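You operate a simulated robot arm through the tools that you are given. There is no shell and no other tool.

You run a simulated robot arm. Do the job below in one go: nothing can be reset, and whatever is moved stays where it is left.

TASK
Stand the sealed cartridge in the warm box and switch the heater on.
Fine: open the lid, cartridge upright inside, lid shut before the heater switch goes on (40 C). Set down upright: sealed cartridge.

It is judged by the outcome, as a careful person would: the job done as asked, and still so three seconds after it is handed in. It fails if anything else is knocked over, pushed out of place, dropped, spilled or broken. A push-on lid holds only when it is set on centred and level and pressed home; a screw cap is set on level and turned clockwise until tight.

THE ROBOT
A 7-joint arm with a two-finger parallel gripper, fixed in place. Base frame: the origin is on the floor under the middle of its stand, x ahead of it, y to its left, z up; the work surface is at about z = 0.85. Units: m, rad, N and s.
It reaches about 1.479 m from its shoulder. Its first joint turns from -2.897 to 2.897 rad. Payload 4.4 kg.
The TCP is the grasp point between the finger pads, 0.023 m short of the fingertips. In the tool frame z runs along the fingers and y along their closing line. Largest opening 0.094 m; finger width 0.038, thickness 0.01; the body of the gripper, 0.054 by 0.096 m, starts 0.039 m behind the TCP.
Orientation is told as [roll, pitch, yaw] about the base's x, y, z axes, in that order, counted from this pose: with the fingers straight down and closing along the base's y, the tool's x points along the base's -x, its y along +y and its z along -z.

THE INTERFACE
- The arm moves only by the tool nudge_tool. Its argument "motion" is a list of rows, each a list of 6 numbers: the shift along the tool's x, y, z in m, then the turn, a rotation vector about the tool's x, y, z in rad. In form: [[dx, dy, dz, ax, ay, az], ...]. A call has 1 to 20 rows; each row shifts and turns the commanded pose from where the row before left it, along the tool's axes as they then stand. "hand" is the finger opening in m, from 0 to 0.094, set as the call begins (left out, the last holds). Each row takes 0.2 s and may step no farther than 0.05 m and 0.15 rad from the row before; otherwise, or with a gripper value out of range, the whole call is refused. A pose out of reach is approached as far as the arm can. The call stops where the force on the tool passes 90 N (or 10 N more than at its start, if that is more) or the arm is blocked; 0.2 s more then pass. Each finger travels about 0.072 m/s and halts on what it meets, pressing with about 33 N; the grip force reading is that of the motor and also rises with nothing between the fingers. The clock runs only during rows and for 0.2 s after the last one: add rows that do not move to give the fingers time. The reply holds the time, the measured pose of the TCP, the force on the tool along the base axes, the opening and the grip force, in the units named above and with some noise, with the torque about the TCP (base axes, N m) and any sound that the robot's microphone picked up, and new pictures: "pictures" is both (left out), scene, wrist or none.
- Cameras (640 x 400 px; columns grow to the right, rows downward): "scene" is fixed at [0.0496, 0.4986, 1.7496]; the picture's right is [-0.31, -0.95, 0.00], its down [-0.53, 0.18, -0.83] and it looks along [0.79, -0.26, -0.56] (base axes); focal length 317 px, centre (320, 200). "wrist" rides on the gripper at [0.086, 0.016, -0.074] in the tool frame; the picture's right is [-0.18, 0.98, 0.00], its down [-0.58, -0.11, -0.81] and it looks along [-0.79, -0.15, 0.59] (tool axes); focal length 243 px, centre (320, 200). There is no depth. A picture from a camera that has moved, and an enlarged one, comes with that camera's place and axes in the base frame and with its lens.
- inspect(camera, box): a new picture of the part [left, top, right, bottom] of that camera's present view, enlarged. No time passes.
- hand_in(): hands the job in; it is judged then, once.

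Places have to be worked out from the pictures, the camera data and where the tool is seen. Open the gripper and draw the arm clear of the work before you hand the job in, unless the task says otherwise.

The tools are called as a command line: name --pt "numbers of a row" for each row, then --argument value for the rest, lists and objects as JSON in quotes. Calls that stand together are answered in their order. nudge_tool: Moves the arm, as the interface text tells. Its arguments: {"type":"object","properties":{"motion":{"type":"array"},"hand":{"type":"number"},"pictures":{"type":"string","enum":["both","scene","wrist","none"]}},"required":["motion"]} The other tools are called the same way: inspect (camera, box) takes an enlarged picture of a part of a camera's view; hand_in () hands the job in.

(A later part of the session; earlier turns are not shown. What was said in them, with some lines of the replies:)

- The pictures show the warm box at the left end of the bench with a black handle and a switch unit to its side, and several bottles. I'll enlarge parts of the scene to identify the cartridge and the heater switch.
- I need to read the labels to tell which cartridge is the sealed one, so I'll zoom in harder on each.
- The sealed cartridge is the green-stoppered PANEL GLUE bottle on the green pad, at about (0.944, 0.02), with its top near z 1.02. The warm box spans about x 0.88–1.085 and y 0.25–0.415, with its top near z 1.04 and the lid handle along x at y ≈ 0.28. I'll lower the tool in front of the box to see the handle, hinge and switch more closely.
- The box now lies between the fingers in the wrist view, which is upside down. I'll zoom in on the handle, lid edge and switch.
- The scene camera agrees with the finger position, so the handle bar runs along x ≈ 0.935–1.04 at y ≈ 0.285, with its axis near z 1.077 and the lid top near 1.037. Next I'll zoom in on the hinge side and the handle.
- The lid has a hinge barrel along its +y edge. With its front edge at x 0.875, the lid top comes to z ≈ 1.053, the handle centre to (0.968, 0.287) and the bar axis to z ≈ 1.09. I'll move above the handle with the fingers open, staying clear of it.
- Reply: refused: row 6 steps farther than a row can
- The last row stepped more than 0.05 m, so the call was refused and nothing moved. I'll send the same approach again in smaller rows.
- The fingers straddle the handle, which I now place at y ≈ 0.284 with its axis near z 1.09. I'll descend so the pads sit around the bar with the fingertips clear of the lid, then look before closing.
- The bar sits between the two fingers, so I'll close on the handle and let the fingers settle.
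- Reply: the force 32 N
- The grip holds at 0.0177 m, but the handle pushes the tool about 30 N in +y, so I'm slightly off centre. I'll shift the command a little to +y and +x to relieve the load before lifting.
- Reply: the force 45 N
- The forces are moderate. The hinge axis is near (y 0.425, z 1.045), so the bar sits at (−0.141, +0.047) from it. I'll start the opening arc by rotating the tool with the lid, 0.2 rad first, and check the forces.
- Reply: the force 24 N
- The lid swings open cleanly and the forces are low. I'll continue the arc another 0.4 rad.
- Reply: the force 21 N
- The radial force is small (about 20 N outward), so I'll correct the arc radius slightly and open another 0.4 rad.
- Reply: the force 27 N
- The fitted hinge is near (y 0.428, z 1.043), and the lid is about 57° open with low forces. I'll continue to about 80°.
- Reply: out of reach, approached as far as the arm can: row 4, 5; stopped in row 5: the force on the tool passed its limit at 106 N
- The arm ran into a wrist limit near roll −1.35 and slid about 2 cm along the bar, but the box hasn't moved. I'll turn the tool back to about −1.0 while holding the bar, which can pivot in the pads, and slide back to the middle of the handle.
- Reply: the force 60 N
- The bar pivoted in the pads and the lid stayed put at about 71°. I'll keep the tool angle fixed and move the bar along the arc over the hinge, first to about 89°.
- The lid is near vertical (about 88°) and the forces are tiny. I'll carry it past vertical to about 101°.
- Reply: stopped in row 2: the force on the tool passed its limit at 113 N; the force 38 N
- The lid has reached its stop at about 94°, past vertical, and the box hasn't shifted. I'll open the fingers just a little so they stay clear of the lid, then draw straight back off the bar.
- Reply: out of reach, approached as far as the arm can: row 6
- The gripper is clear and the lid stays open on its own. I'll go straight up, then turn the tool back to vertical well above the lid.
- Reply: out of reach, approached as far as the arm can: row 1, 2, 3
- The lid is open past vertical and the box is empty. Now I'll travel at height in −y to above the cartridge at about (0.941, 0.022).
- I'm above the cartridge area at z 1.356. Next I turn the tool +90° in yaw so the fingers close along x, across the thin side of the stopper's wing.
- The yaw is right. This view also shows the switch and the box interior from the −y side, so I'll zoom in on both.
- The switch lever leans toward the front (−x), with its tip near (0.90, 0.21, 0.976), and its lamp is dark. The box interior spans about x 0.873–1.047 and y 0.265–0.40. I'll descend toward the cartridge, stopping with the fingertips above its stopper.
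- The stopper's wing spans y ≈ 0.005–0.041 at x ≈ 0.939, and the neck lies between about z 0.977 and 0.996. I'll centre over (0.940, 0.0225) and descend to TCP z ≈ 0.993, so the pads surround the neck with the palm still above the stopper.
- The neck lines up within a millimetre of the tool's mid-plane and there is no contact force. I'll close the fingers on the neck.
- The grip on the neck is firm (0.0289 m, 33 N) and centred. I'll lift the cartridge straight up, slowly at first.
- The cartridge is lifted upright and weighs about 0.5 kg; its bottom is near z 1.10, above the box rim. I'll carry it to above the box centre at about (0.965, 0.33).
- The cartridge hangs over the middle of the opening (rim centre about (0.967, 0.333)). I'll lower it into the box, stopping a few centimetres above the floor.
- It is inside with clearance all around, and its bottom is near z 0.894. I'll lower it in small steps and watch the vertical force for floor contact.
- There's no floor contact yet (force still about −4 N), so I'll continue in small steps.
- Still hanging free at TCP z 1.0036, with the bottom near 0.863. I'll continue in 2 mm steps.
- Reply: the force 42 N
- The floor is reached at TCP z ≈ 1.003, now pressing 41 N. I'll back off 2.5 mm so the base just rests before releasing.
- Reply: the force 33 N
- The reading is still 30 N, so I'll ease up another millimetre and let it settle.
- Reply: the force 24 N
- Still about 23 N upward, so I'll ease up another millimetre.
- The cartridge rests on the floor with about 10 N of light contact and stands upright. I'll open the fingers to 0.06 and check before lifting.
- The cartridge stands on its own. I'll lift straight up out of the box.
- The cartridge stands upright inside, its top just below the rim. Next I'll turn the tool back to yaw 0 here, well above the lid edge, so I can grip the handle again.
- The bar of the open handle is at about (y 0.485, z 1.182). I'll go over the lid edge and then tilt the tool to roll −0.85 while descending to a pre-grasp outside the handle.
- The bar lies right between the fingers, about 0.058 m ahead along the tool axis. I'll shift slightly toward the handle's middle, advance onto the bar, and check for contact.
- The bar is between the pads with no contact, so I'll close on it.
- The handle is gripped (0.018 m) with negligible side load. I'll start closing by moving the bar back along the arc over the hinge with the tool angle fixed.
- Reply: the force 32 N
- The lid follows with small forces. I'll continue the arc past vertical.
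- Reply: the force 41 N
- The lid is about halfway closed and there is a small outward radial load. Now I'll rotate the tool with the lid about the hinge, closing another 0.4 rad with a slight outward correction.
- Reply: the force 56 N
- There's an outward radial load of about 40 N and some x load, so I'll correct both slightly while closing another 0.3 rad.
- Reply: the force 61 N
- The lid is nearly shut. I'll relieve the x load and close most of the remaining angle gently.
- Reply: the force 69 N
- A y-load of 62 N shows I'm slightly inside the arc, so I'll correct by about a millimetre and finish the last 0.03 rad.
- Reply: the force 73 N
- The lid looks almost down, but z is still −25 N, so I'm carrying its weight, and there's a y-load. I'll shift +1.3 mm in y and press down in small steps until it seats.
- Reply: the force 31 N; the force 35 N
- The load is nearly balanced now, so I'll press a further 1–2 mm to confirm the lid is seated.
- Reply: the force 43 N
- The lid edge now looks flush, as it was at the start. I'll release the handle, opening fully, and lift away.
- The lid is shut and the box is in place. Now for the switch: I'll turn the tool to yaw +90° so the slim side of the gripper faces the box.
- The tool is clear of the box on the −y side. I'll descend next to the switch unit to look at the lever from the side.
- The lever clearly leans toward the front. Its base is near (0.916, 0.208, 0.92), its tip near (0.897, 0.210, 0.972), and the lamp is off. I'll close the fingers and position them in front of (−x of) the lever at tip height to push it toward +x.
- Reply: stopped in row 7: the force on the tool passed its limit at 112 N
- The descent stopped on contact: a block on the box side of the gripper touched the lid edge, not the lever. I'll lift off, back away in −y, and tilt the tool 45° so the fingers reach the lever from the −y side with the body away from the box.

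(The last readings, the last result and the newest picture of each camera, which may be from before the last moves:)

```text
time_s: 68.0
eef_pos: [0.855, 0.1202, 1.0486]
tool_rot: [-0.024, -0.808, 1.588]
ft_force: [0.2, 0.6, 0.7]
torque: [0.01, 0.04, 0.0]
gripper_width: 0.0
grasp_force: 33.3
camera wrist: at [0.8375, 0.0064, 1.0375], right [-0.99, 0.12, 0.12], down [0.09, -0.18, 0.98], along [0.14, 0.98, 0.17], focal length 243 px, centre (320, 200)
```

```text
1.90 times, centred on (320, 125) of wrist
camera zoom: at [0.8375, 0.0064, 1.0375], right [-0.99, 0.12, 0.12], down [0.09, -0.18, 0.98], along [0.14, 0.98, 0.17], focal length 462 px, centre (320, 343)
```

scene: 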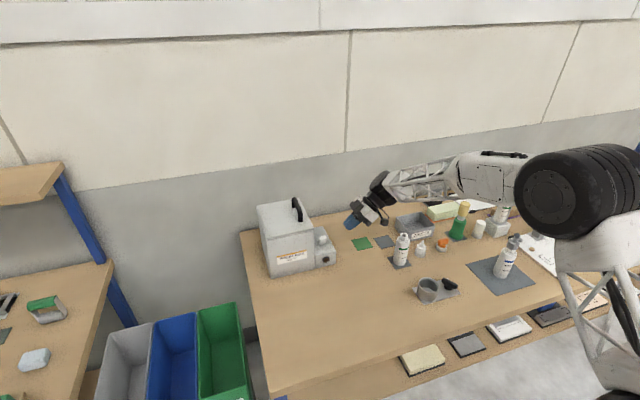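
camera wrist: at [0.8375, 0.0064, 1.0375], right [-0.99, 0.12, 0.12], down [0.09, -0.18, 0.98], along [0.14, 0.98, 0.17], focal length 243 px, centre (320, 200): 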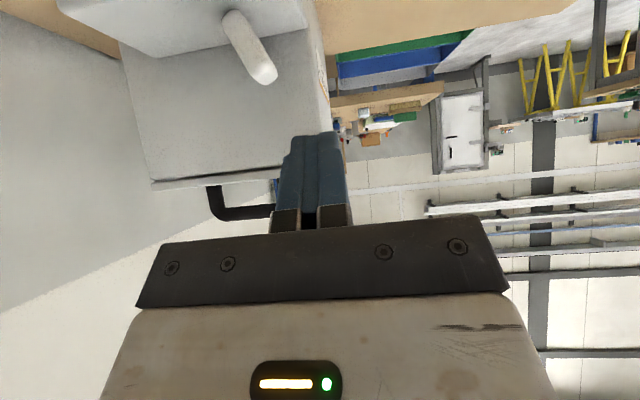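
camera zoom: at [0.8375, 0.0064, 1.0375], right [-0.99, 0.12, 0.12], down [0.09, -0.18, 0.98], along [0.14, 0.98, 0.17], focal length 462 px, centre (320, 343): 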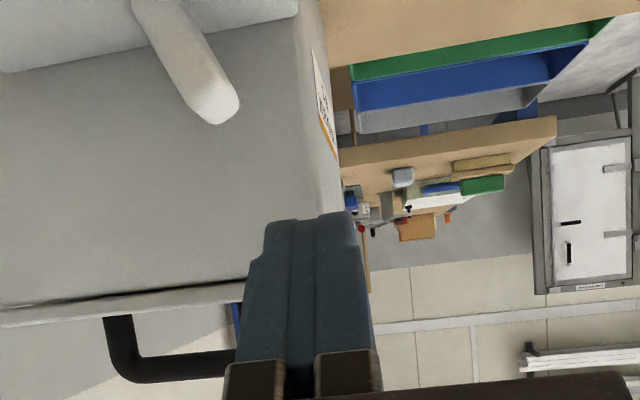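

The box is undisturbed and the tool is tilted about 46° toward +y. The lever's front face at the tip is near x 0.889, and my fingers' +x face is at about 0.869. I'll advance along the tool axis to a spot just in front of the lever.

nudge_tool --pt "0.001 0 0.03 0 0 0" --pt "0.001 0 0.03 0 0 0" --pt "0.001 0 0.03 0 0 0" --pt "0 0 0.0206 0 0 0" --pt "0 0 0 0 0 0" --pictures "both"

inspect --camera "scene" --box '[280, 200, 370, 280]'

inspect --camera "wrist" --box '[180, 20, 460, 230]'

```text
time_s: 69.2
eef_pos: [0.8553, 0.2003, 0.9681]
tool_rot: [-0.023, -0.807, 1.59]
ft_force: [0.3, -0.4, 0.2]
torque: [0.02, -0.03, 0.03]
gripper_width: 0.0001
grasp_force: 33.2
camera wrist: at [0.8392, 0.0861, 0.9578], right [-0.99, 0.12, 0.12], down [0.09, -0.18, 0.98], along [0.14, 0.98, 0.17], focal length 243 px, centre (320, 200)
```

scene: 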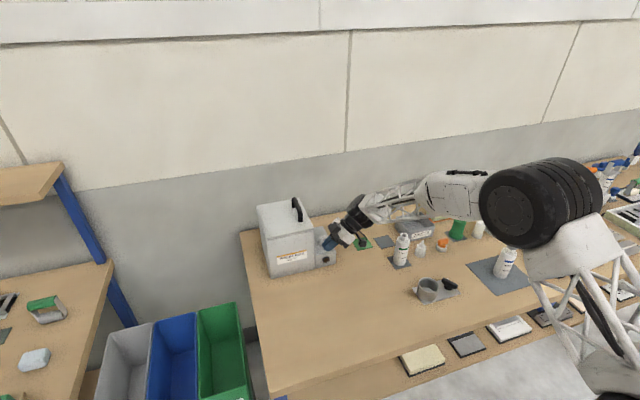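
wrist: 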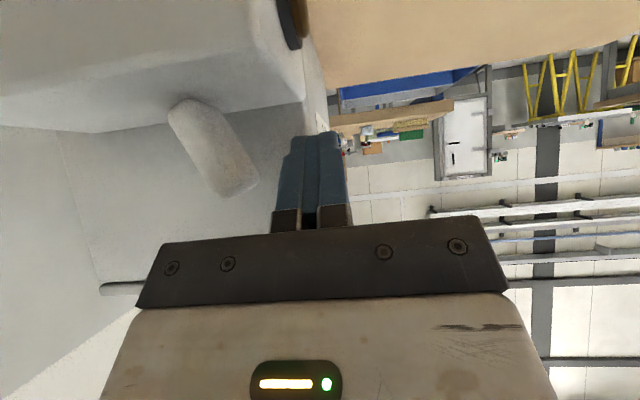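

```text
5.00 times, centred on (325, 240) of scene
camera zoom: at [0.0496, 0.4986, 1.7496], right [-0.31, -0.95, 0.0], down [-0.53, 0.18, -0.83], along [0.79, -0.26, -0.56], focal length 1586 px, centre (295, 0)
```

zoom: 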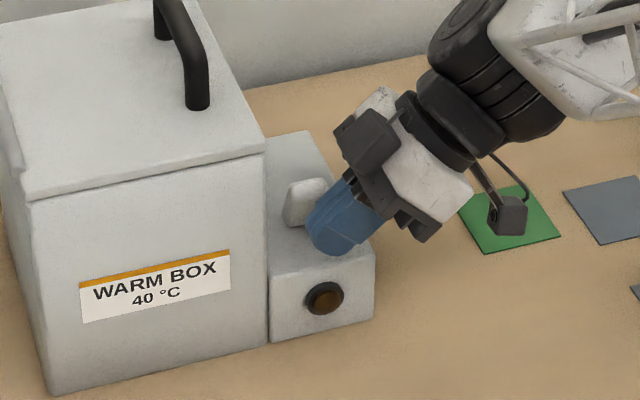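

```text
1.90 times, centred on (320, 125) of wrist
camera zoom: at [0.8392, 0.0861, 0.9578], right [-0.99, 0.12, 0.12], down [0.09, -0.18, 0.98], along [0.14, 0.98, 0.17], focal length 462 px, centre (320, 343)
```

zoom: 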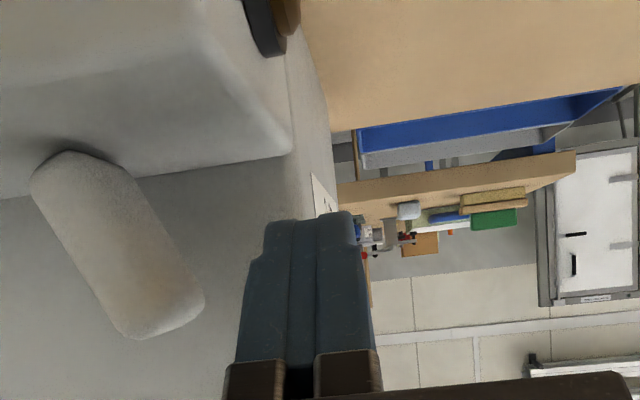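

The fingers are just on the front side of the lever and cover its upper half. I'll push in +x until contact, then onward in small steps.

nudge_tool --pt "0 -0.008 0 0 0 0" --pt "0 -0.008 0 0 0 0" --pt "0 -0.004 0 0 0 0" --pt "0 -0.004 0 0 0 0" --pictures "both"

inspect --camera "scene" --box '[280, 200, 370, 280]'

inspect --camera "wrist" --box '[180, 20, 460, 230]'

```text
time_s: 70.2
eef_pos: [0.8803, 0.1986, 0.9684]
tool_rot: [-0.021, -0.807, 1.589]
ft_force: [-1.4, 0.3, 0.4]
torque: [-0.01, 0.0, -0.02]
gripper_width: 0.0
grasp_force: 33.0
camera wrist: at [0.8623, 0.085, 0.959], right [-0.99, 0.13, 0.12], down [0.09, -0.18, 0.98], along [0.14, 0.98, 0.17], focal length 243 px, centre (320, 200)
```

scene: 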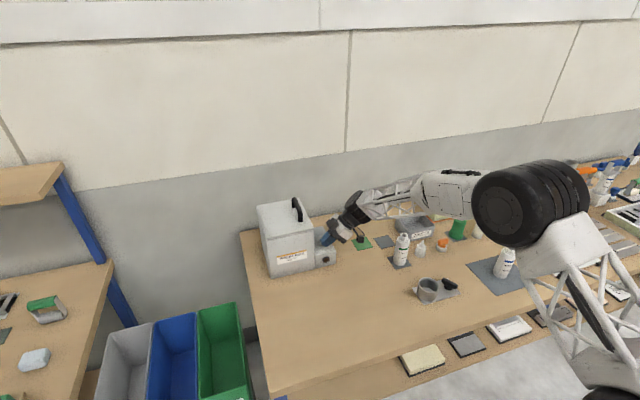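
wrist: 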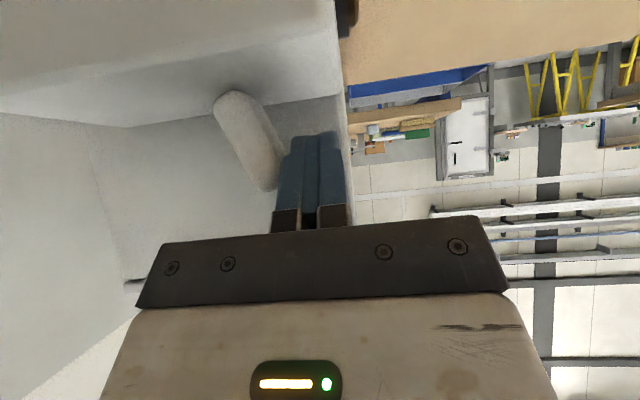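

```text
5.00 times, centred on (325, 240) of scene
camera zoom: at [0.0496, 0.4986, 1.7496], right [-0.31, -0.95, 0.0], down [-0.53, 0.18, -0.83], along [0.79, -0.26, -0.56], focal length 1586 px, centre (295, 0)
```

zoom: 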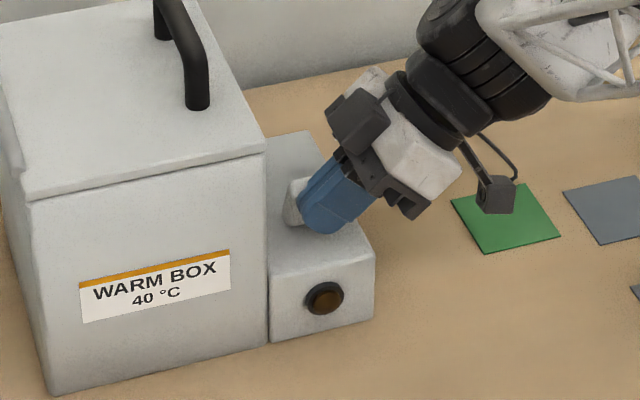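

```text
1.90 times, centred on (320, 125) of wrist
camera zoom: at [0.8623, 0.085, 0.959], right [-0.99, 0.13, 0.12], down [0.09, -0.18, 0.98], along [0.14, 0.98, 0.17], focal length 462 px, centre (320, 343)
```

zoom: 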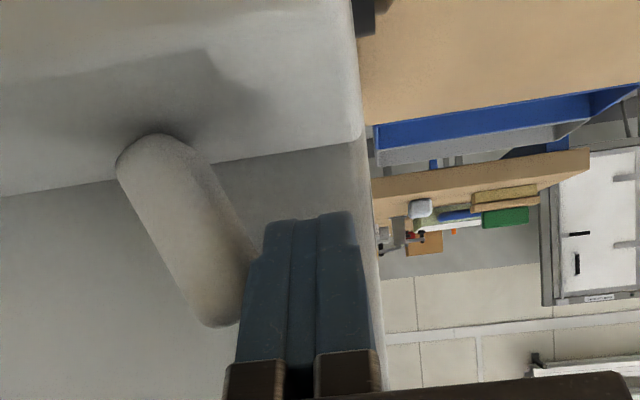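

Contact is imminent, so I'll keep pushing in +x slowly and watch the force and the lamp.

nudge_tool --pt "0 -0.005 0 0 0 0" --pt "0 -0.005 0 0 0 0" --pt "0 -0.005 0 0 0 0" --pictures "both"

inspect --camera "scene" --box '[280, 200, 370, 280]'

inspect --camera "wrist" --box '[180, 20, 460, 230]'

```text
time_s: 71.0
eef_pos: [0.894, 0.1986, 0.9689]
tool_rot: [-0.02, -0.806, 1.588]
ft_force: [-0.8, 0.6, -0.2]
torque: [0.02, -0.02, 0.0]
gripper_width: 0.0
grasp_force: 32.9
camera wrist: at [0.8773, 0.0847, 0.9592], right [-0.99, 0.12, 0.12], down [0.09, -0.18, 0.98], along [0.14, 0.98, 0.17], focal length 243 px, centre (320, 200)
```

scene: 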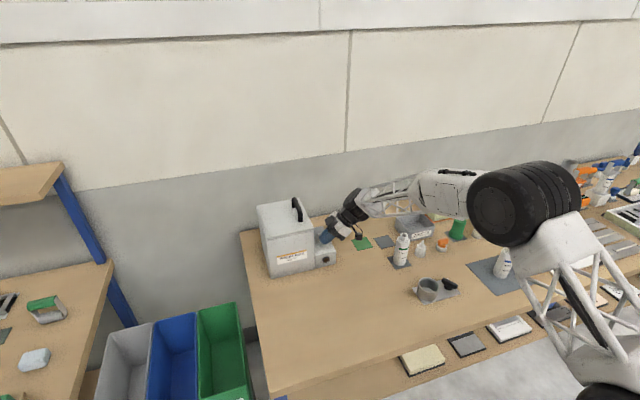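
wrist: 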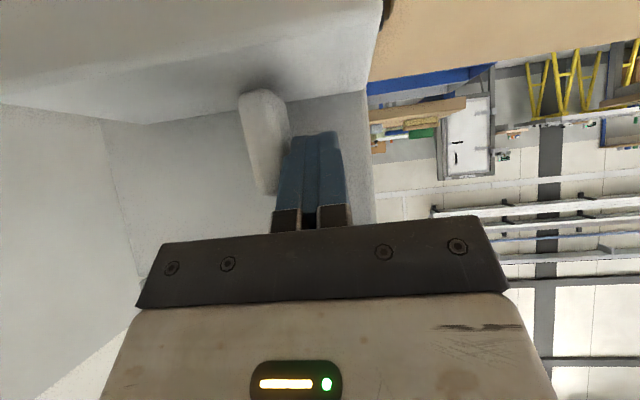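

```text
5.00 times, centred on (325, 240) of scene
camera zoom: at [0.0496, 0.4986, 1.7496], right [-0.31, -0.95, 0.0], down [-0.53, 0.18, -0.83], along [0.79, -0.26, -0.56], focal length 1586 px, centre (295, 0)
```

zoom: 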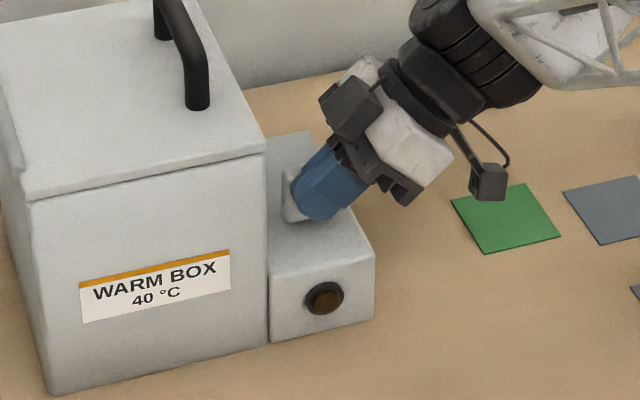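

```text
1.90 times, centred on (320, 125) of wrist
camera zoom: at [0.8773, 0.0847, 0.9592], right [-0.99, 0.12, 0.12], down [0.09, -0.18, 0.98], along [0.14, 0.98, 0.17], focal length 462 px, centre (320, 343)
```

zoom: 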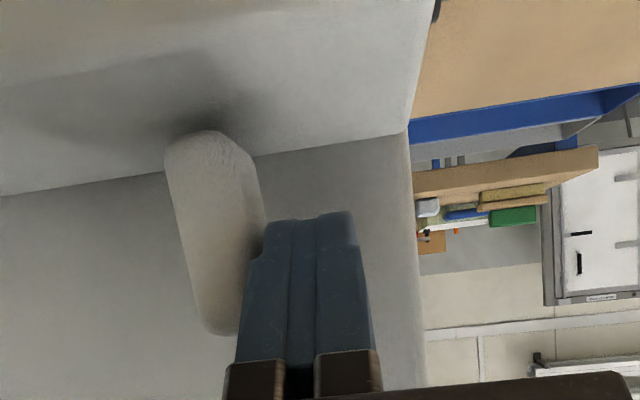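

The lever is swinging back with almost no resistance. I'll continue pushing in +x.

nudge_tool --pt "0 -0.005 0 0 0 0" --pt "0 -0.005 0 0 0 0" --pt "0 -0.005 0 0 0 0" --pt "0 -0.003 0 0 0 0" --pictures "both"

inspect --camera "scene" --box '[280, 200, 370, 280]'

inspect --camera "wrist" --box '[180, 20, 460, 230]'

```text
time_s: 72.0
eef_pos: [0.9098, 0.1987, 0.9708]
tool_rot: [-0.02, -0.805, 1.588]
ft_force: [-50.1, -12.6, 12.8]
torque: [-0.32, 1.32, 0.07]
gripper_width: 0.0002
grasp_force: 33.1
camera wrist: at [0.8933, 0.0846, 0.9597], right [-0.98, 0.12, 0.12], down [0.1, -0.18, 0.98], along [0.14, 0.98, 0.16], focal length 243 px, centre (320, 200)
```

scene: 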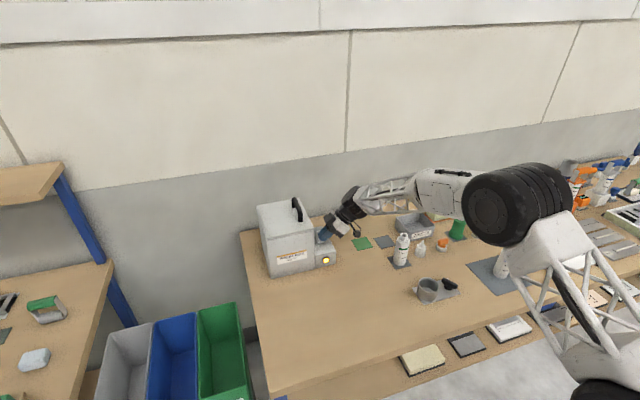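
wrist: 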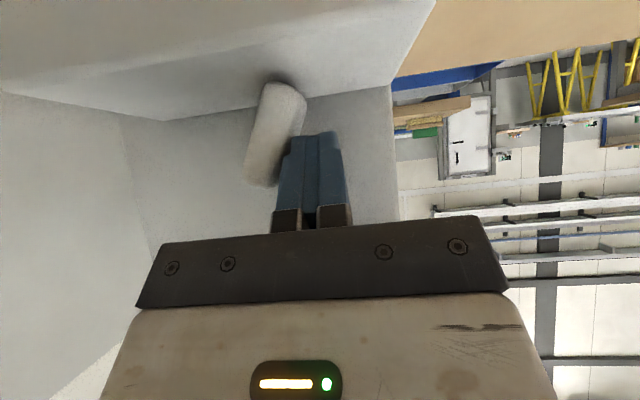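

```text
5.00 times, centred on (325, 240) of scene
camera zoom: at [0.0496, 0.4986, 1.7496], right [-0.31, -0.95, 0.0], down [-0.53, 0.18, -0.83], along [0.79, -0.26, -0.56], focal length 1586 px, centre (295, 0)
```

zoom: 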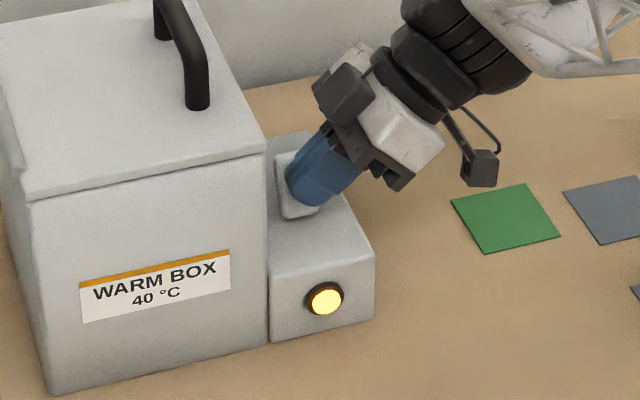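

```text
1.90 times, centred on (320, 125) of wrist
camera zoom: at [0.8933, 0.0846, 0.9597], right [-0.98, 0.12, 0.12], down [0.1, -0.18, 0.98], along [0.14, 0.98, 0.16], focal length 462 px, centre (320, 343)
```

zoom: 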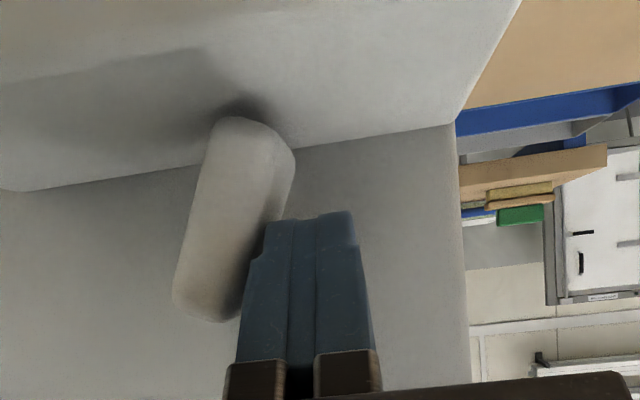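

The lamp is lit and the lever is at its back stop. I'll withdraw in −x off the lever, then retreat along the tool axis.

nudge_tool --pt "0 0.008 0 0 0 0" --pt "0 0.01 0 0 0 0" --pt "0 0.01 0 0 0 0" --pt "0 0.01 0 0 0 0" --pt "0 0 -0.03 0 0 0" --pt "0 0 -0.04 0 0 0" --pt "0 0 -0.04 0 0 0" --pt "0 0 -0.04 0 0 0" --pictures "both"

inspect --camera "scene" --box '[240, 180, 370, 290]'

```text
time_s: 73.8
eef_pos: [0.8734, 0.091, 1.0724]
tool_rot: [-0.018, -0.806, 1.587]
ft_force: [-0.2, -0.2, -0.4]
torque: [0.02, 0.02, 0.04]
gripper_width: 0.0
grasp_force: 33.5
camera wrist: at [0.8555, -0.0231, 1.0612], right [-0.98, 0.12, 0.12], down [0.1, -0.18, 0.98], along [0.14, 0.98, 0.17], focal length 243 px, centre (320, 200)
```

scene: 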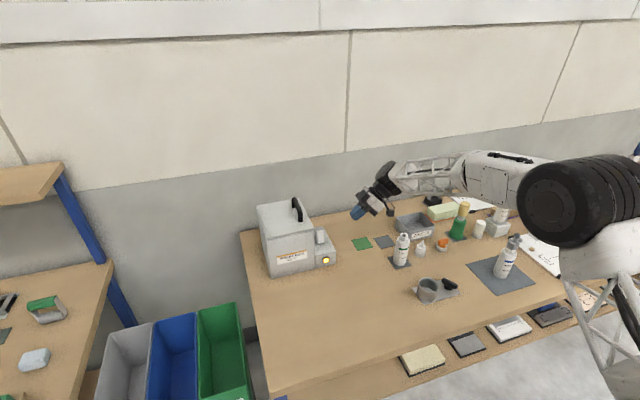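
wrist: 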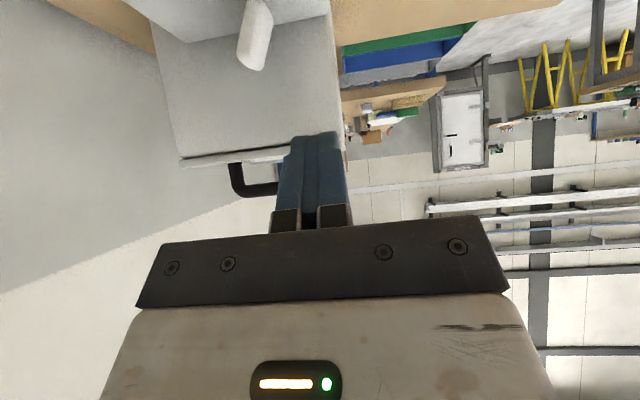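

```text
3.64 times, centred on (305, 235) of scene
camera zoom: at [0.0496, 0.4986, 1.7496], right [-0.31, -0.95, 0.0], down [-0.53, 0.18, -0.83], along [0.79, -0.26, -0.56], focal length 1154 px, centre (374, 73)
```

zoom: 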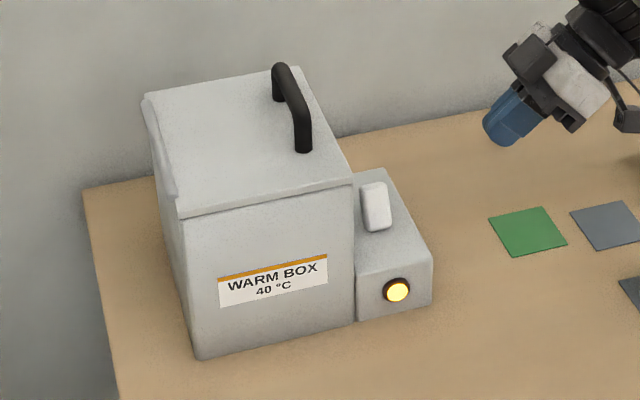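

The lamp stays lit with the lid shut. I'll check the lid seam closely before moving away.

inspect --camera "wrist" --box '[140, 100, 340, 210]'

inspect --camera "scene" --box '[275, 220, 325, 260]'

inspect --camera "scene" --box '[340, 180, 540, 310]'

```text
3.20 times, centred on (240, 155) of wrist
camera zoom: at [0.8555, -0.0231, 1.0612], right [-0.98, 0.12, 0.12], down [0.1, -0.18, 0.98], along [0.14, 0.98, 0.17], focal length 776 px, centre (576, 344)
```

zoom: 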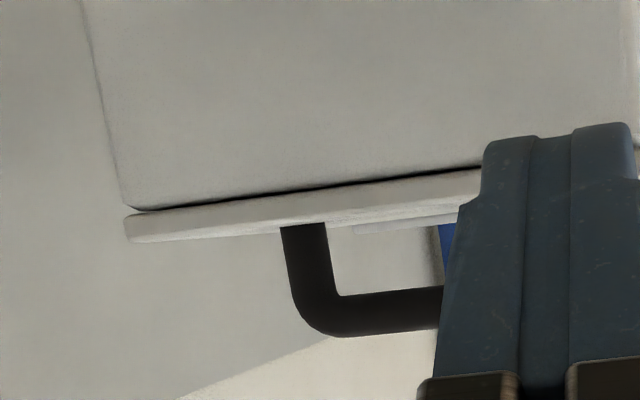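

```text
10.00 times, centred on (300, 240) of scene
camera zoom: at [0.0496, 0.4986, 1.7496], right [-0.31, -0.95, 0.0], down [-0.53, 0.18, -0.83], along [0.79, -0.26, -0.56], focal length 3172 px, centre (520, -200)
```

zoom: 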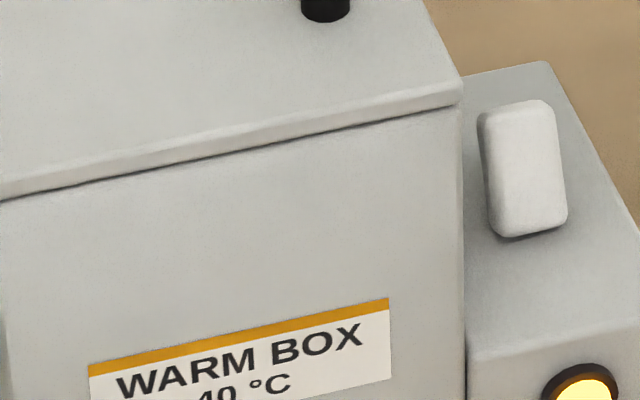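

```text
3.08 times, centred on (440, 245) of scene
camera zoom: at [0.0496, 0.4986, 1.7496], right [-0.31, -0.95, 0.0], down [-0.53, 0.18, -0.83], along [0.79, -0.26, -0.56], focal length 976 px, centre (-49, 62)
```

zoom: 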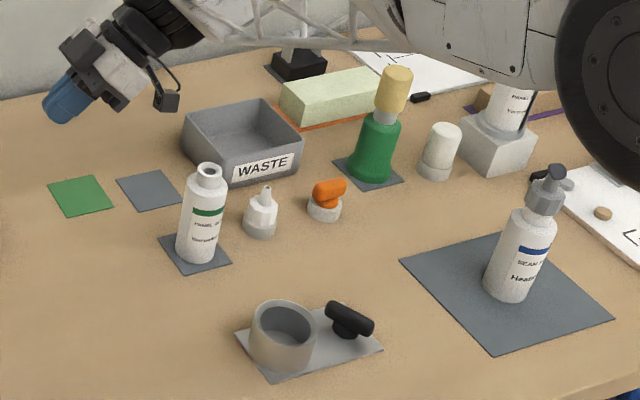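

The lid sits flush with only a thin even seam, the lever is back, and everything else on the bench is where it was. I'll raise the arm clear and open the gripper.

nudge_tool --pt "0 0 -0.03 0 0 0" --pt "-0.029 0 -0.0277 0 0 0" --pt "-0.029 0 -0.0277 0 0 0" --pt "-0.029 0 -0.0277 0 0 0" --pt "-0.029 0 -0.0277 0 0 0" --pt "-0.029 0 -0.0277 0 0 0" --pt "0 0 0 0 0.134 0" --pt "0 0 0 0 0.134 0" --pt "0 0 0 0 0.134 0" --pt "0 0 0 0 0.134 0" --pt "0 0 0 0 0.134 0" --pt "0 0 0 0 0.134 0" --pt "0 0 0 0 0 0" --hand 0.09 --pictures "both"

inspect --camera "scene" --box '[240, 180, 370, 290]'

inspect --camera "wrist" --box '[220, 0, 440, 220]'

```text
time_s: 76.6
eef_pos: [0.8703, 0.0694, 1.2946]
tool_rot: [-0.016, -0.002, 1.572]
ft_force: [-0.2, 0.7, 0.4]
torque: [-0.02, -0.01, 0.01]
gripper_width: 0.0901
grasp_force: 0.1
camera wrist: at [0.8515, -0.0176, 1.3692], right [-0.98, 0.18, -0.02], down [0.09, 0.58, 0.81], along [0.16, 0.79, -0.59], focal length 243 px, centre (320, 200)
```

scene: 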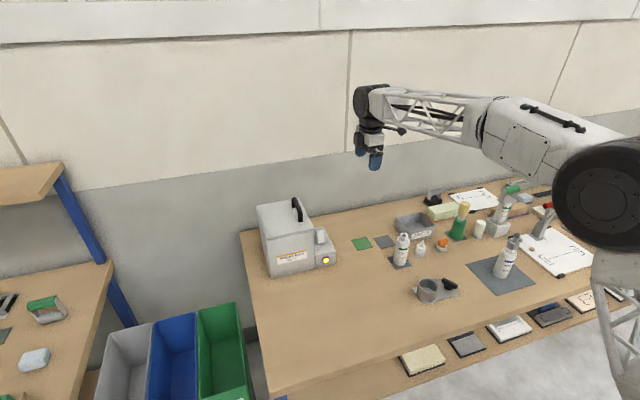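
wrist: 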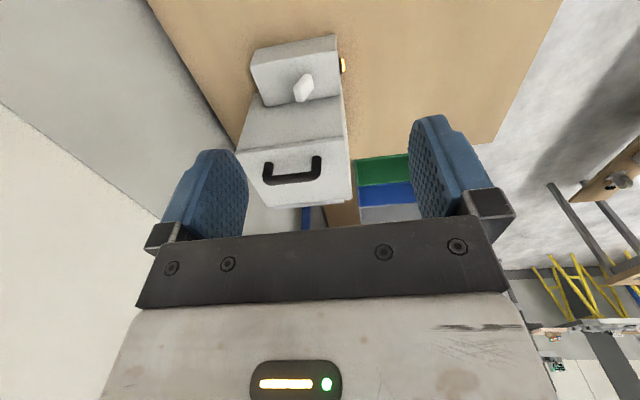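

```text
3.64 times, centred on (305, 235) of scene
camera zoom: at [0.0496, 0.4986, 1.7496], right [-0.31, -0.95, 0.0], down [-0.53, 0.18, -0.83], along [0.79, -0.26, -0.56], focal length 1154 px, centre (374, 73)
```

zoom: 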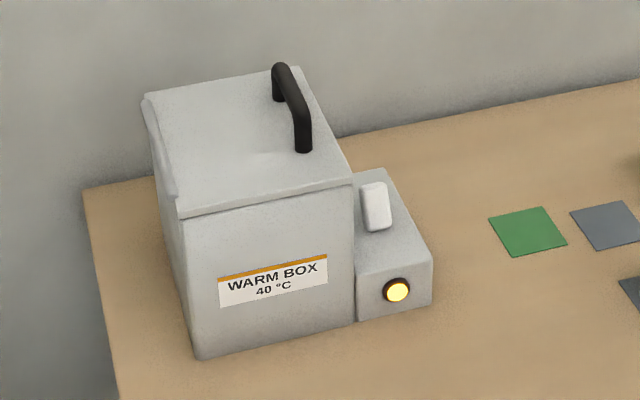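

```text
1.82 times, centred on (330, 110) of wrist
camera zoom: at [0.8515, -0.0176, 1.3692], right [-0.98, 0.18, -0.02], down [0.09, 0.58, 0.81], along [0.16, 0.79, -0.59], focal length 441 px, centre (302, 364)
```

zoom: 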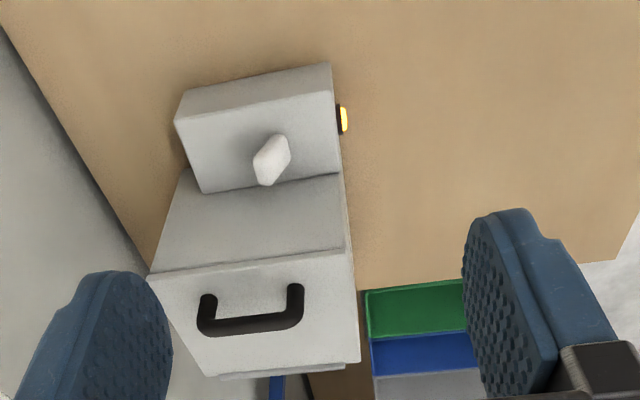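

The lid is shut over the upright cartridge, the heater lamp is lit, and the arm is clear with the gripper open. I'm handing the job in.

hand_in

```text
The job is handed in.
```

The sealed cartridge is standing upright in the warm box, the lid is shut, and the heater is on with its lamp lit. I shut the lid before moving the switch.

- **Cartridge:** I took the green-stoppered PANEL GLUE bottle from the green pad. It stood on its own when released, with its top just below the rim.
- **Lid:** It went down flush, with only a thin, even seam.
- **Switch:** The lever is at its back stop, and the lamp stayed lit after I moved the arm away.

One thing went wrong on the way. On my first approach to the switch, the gripper touched the lid edge and the arm stopped at its force limit (112 N). The box and lid had not shifted in the pictures afterwards, and I reached the switch from the other side instead.

In the final pictures nothing else on the bench looks moved. The gripper is open and clear of the work.
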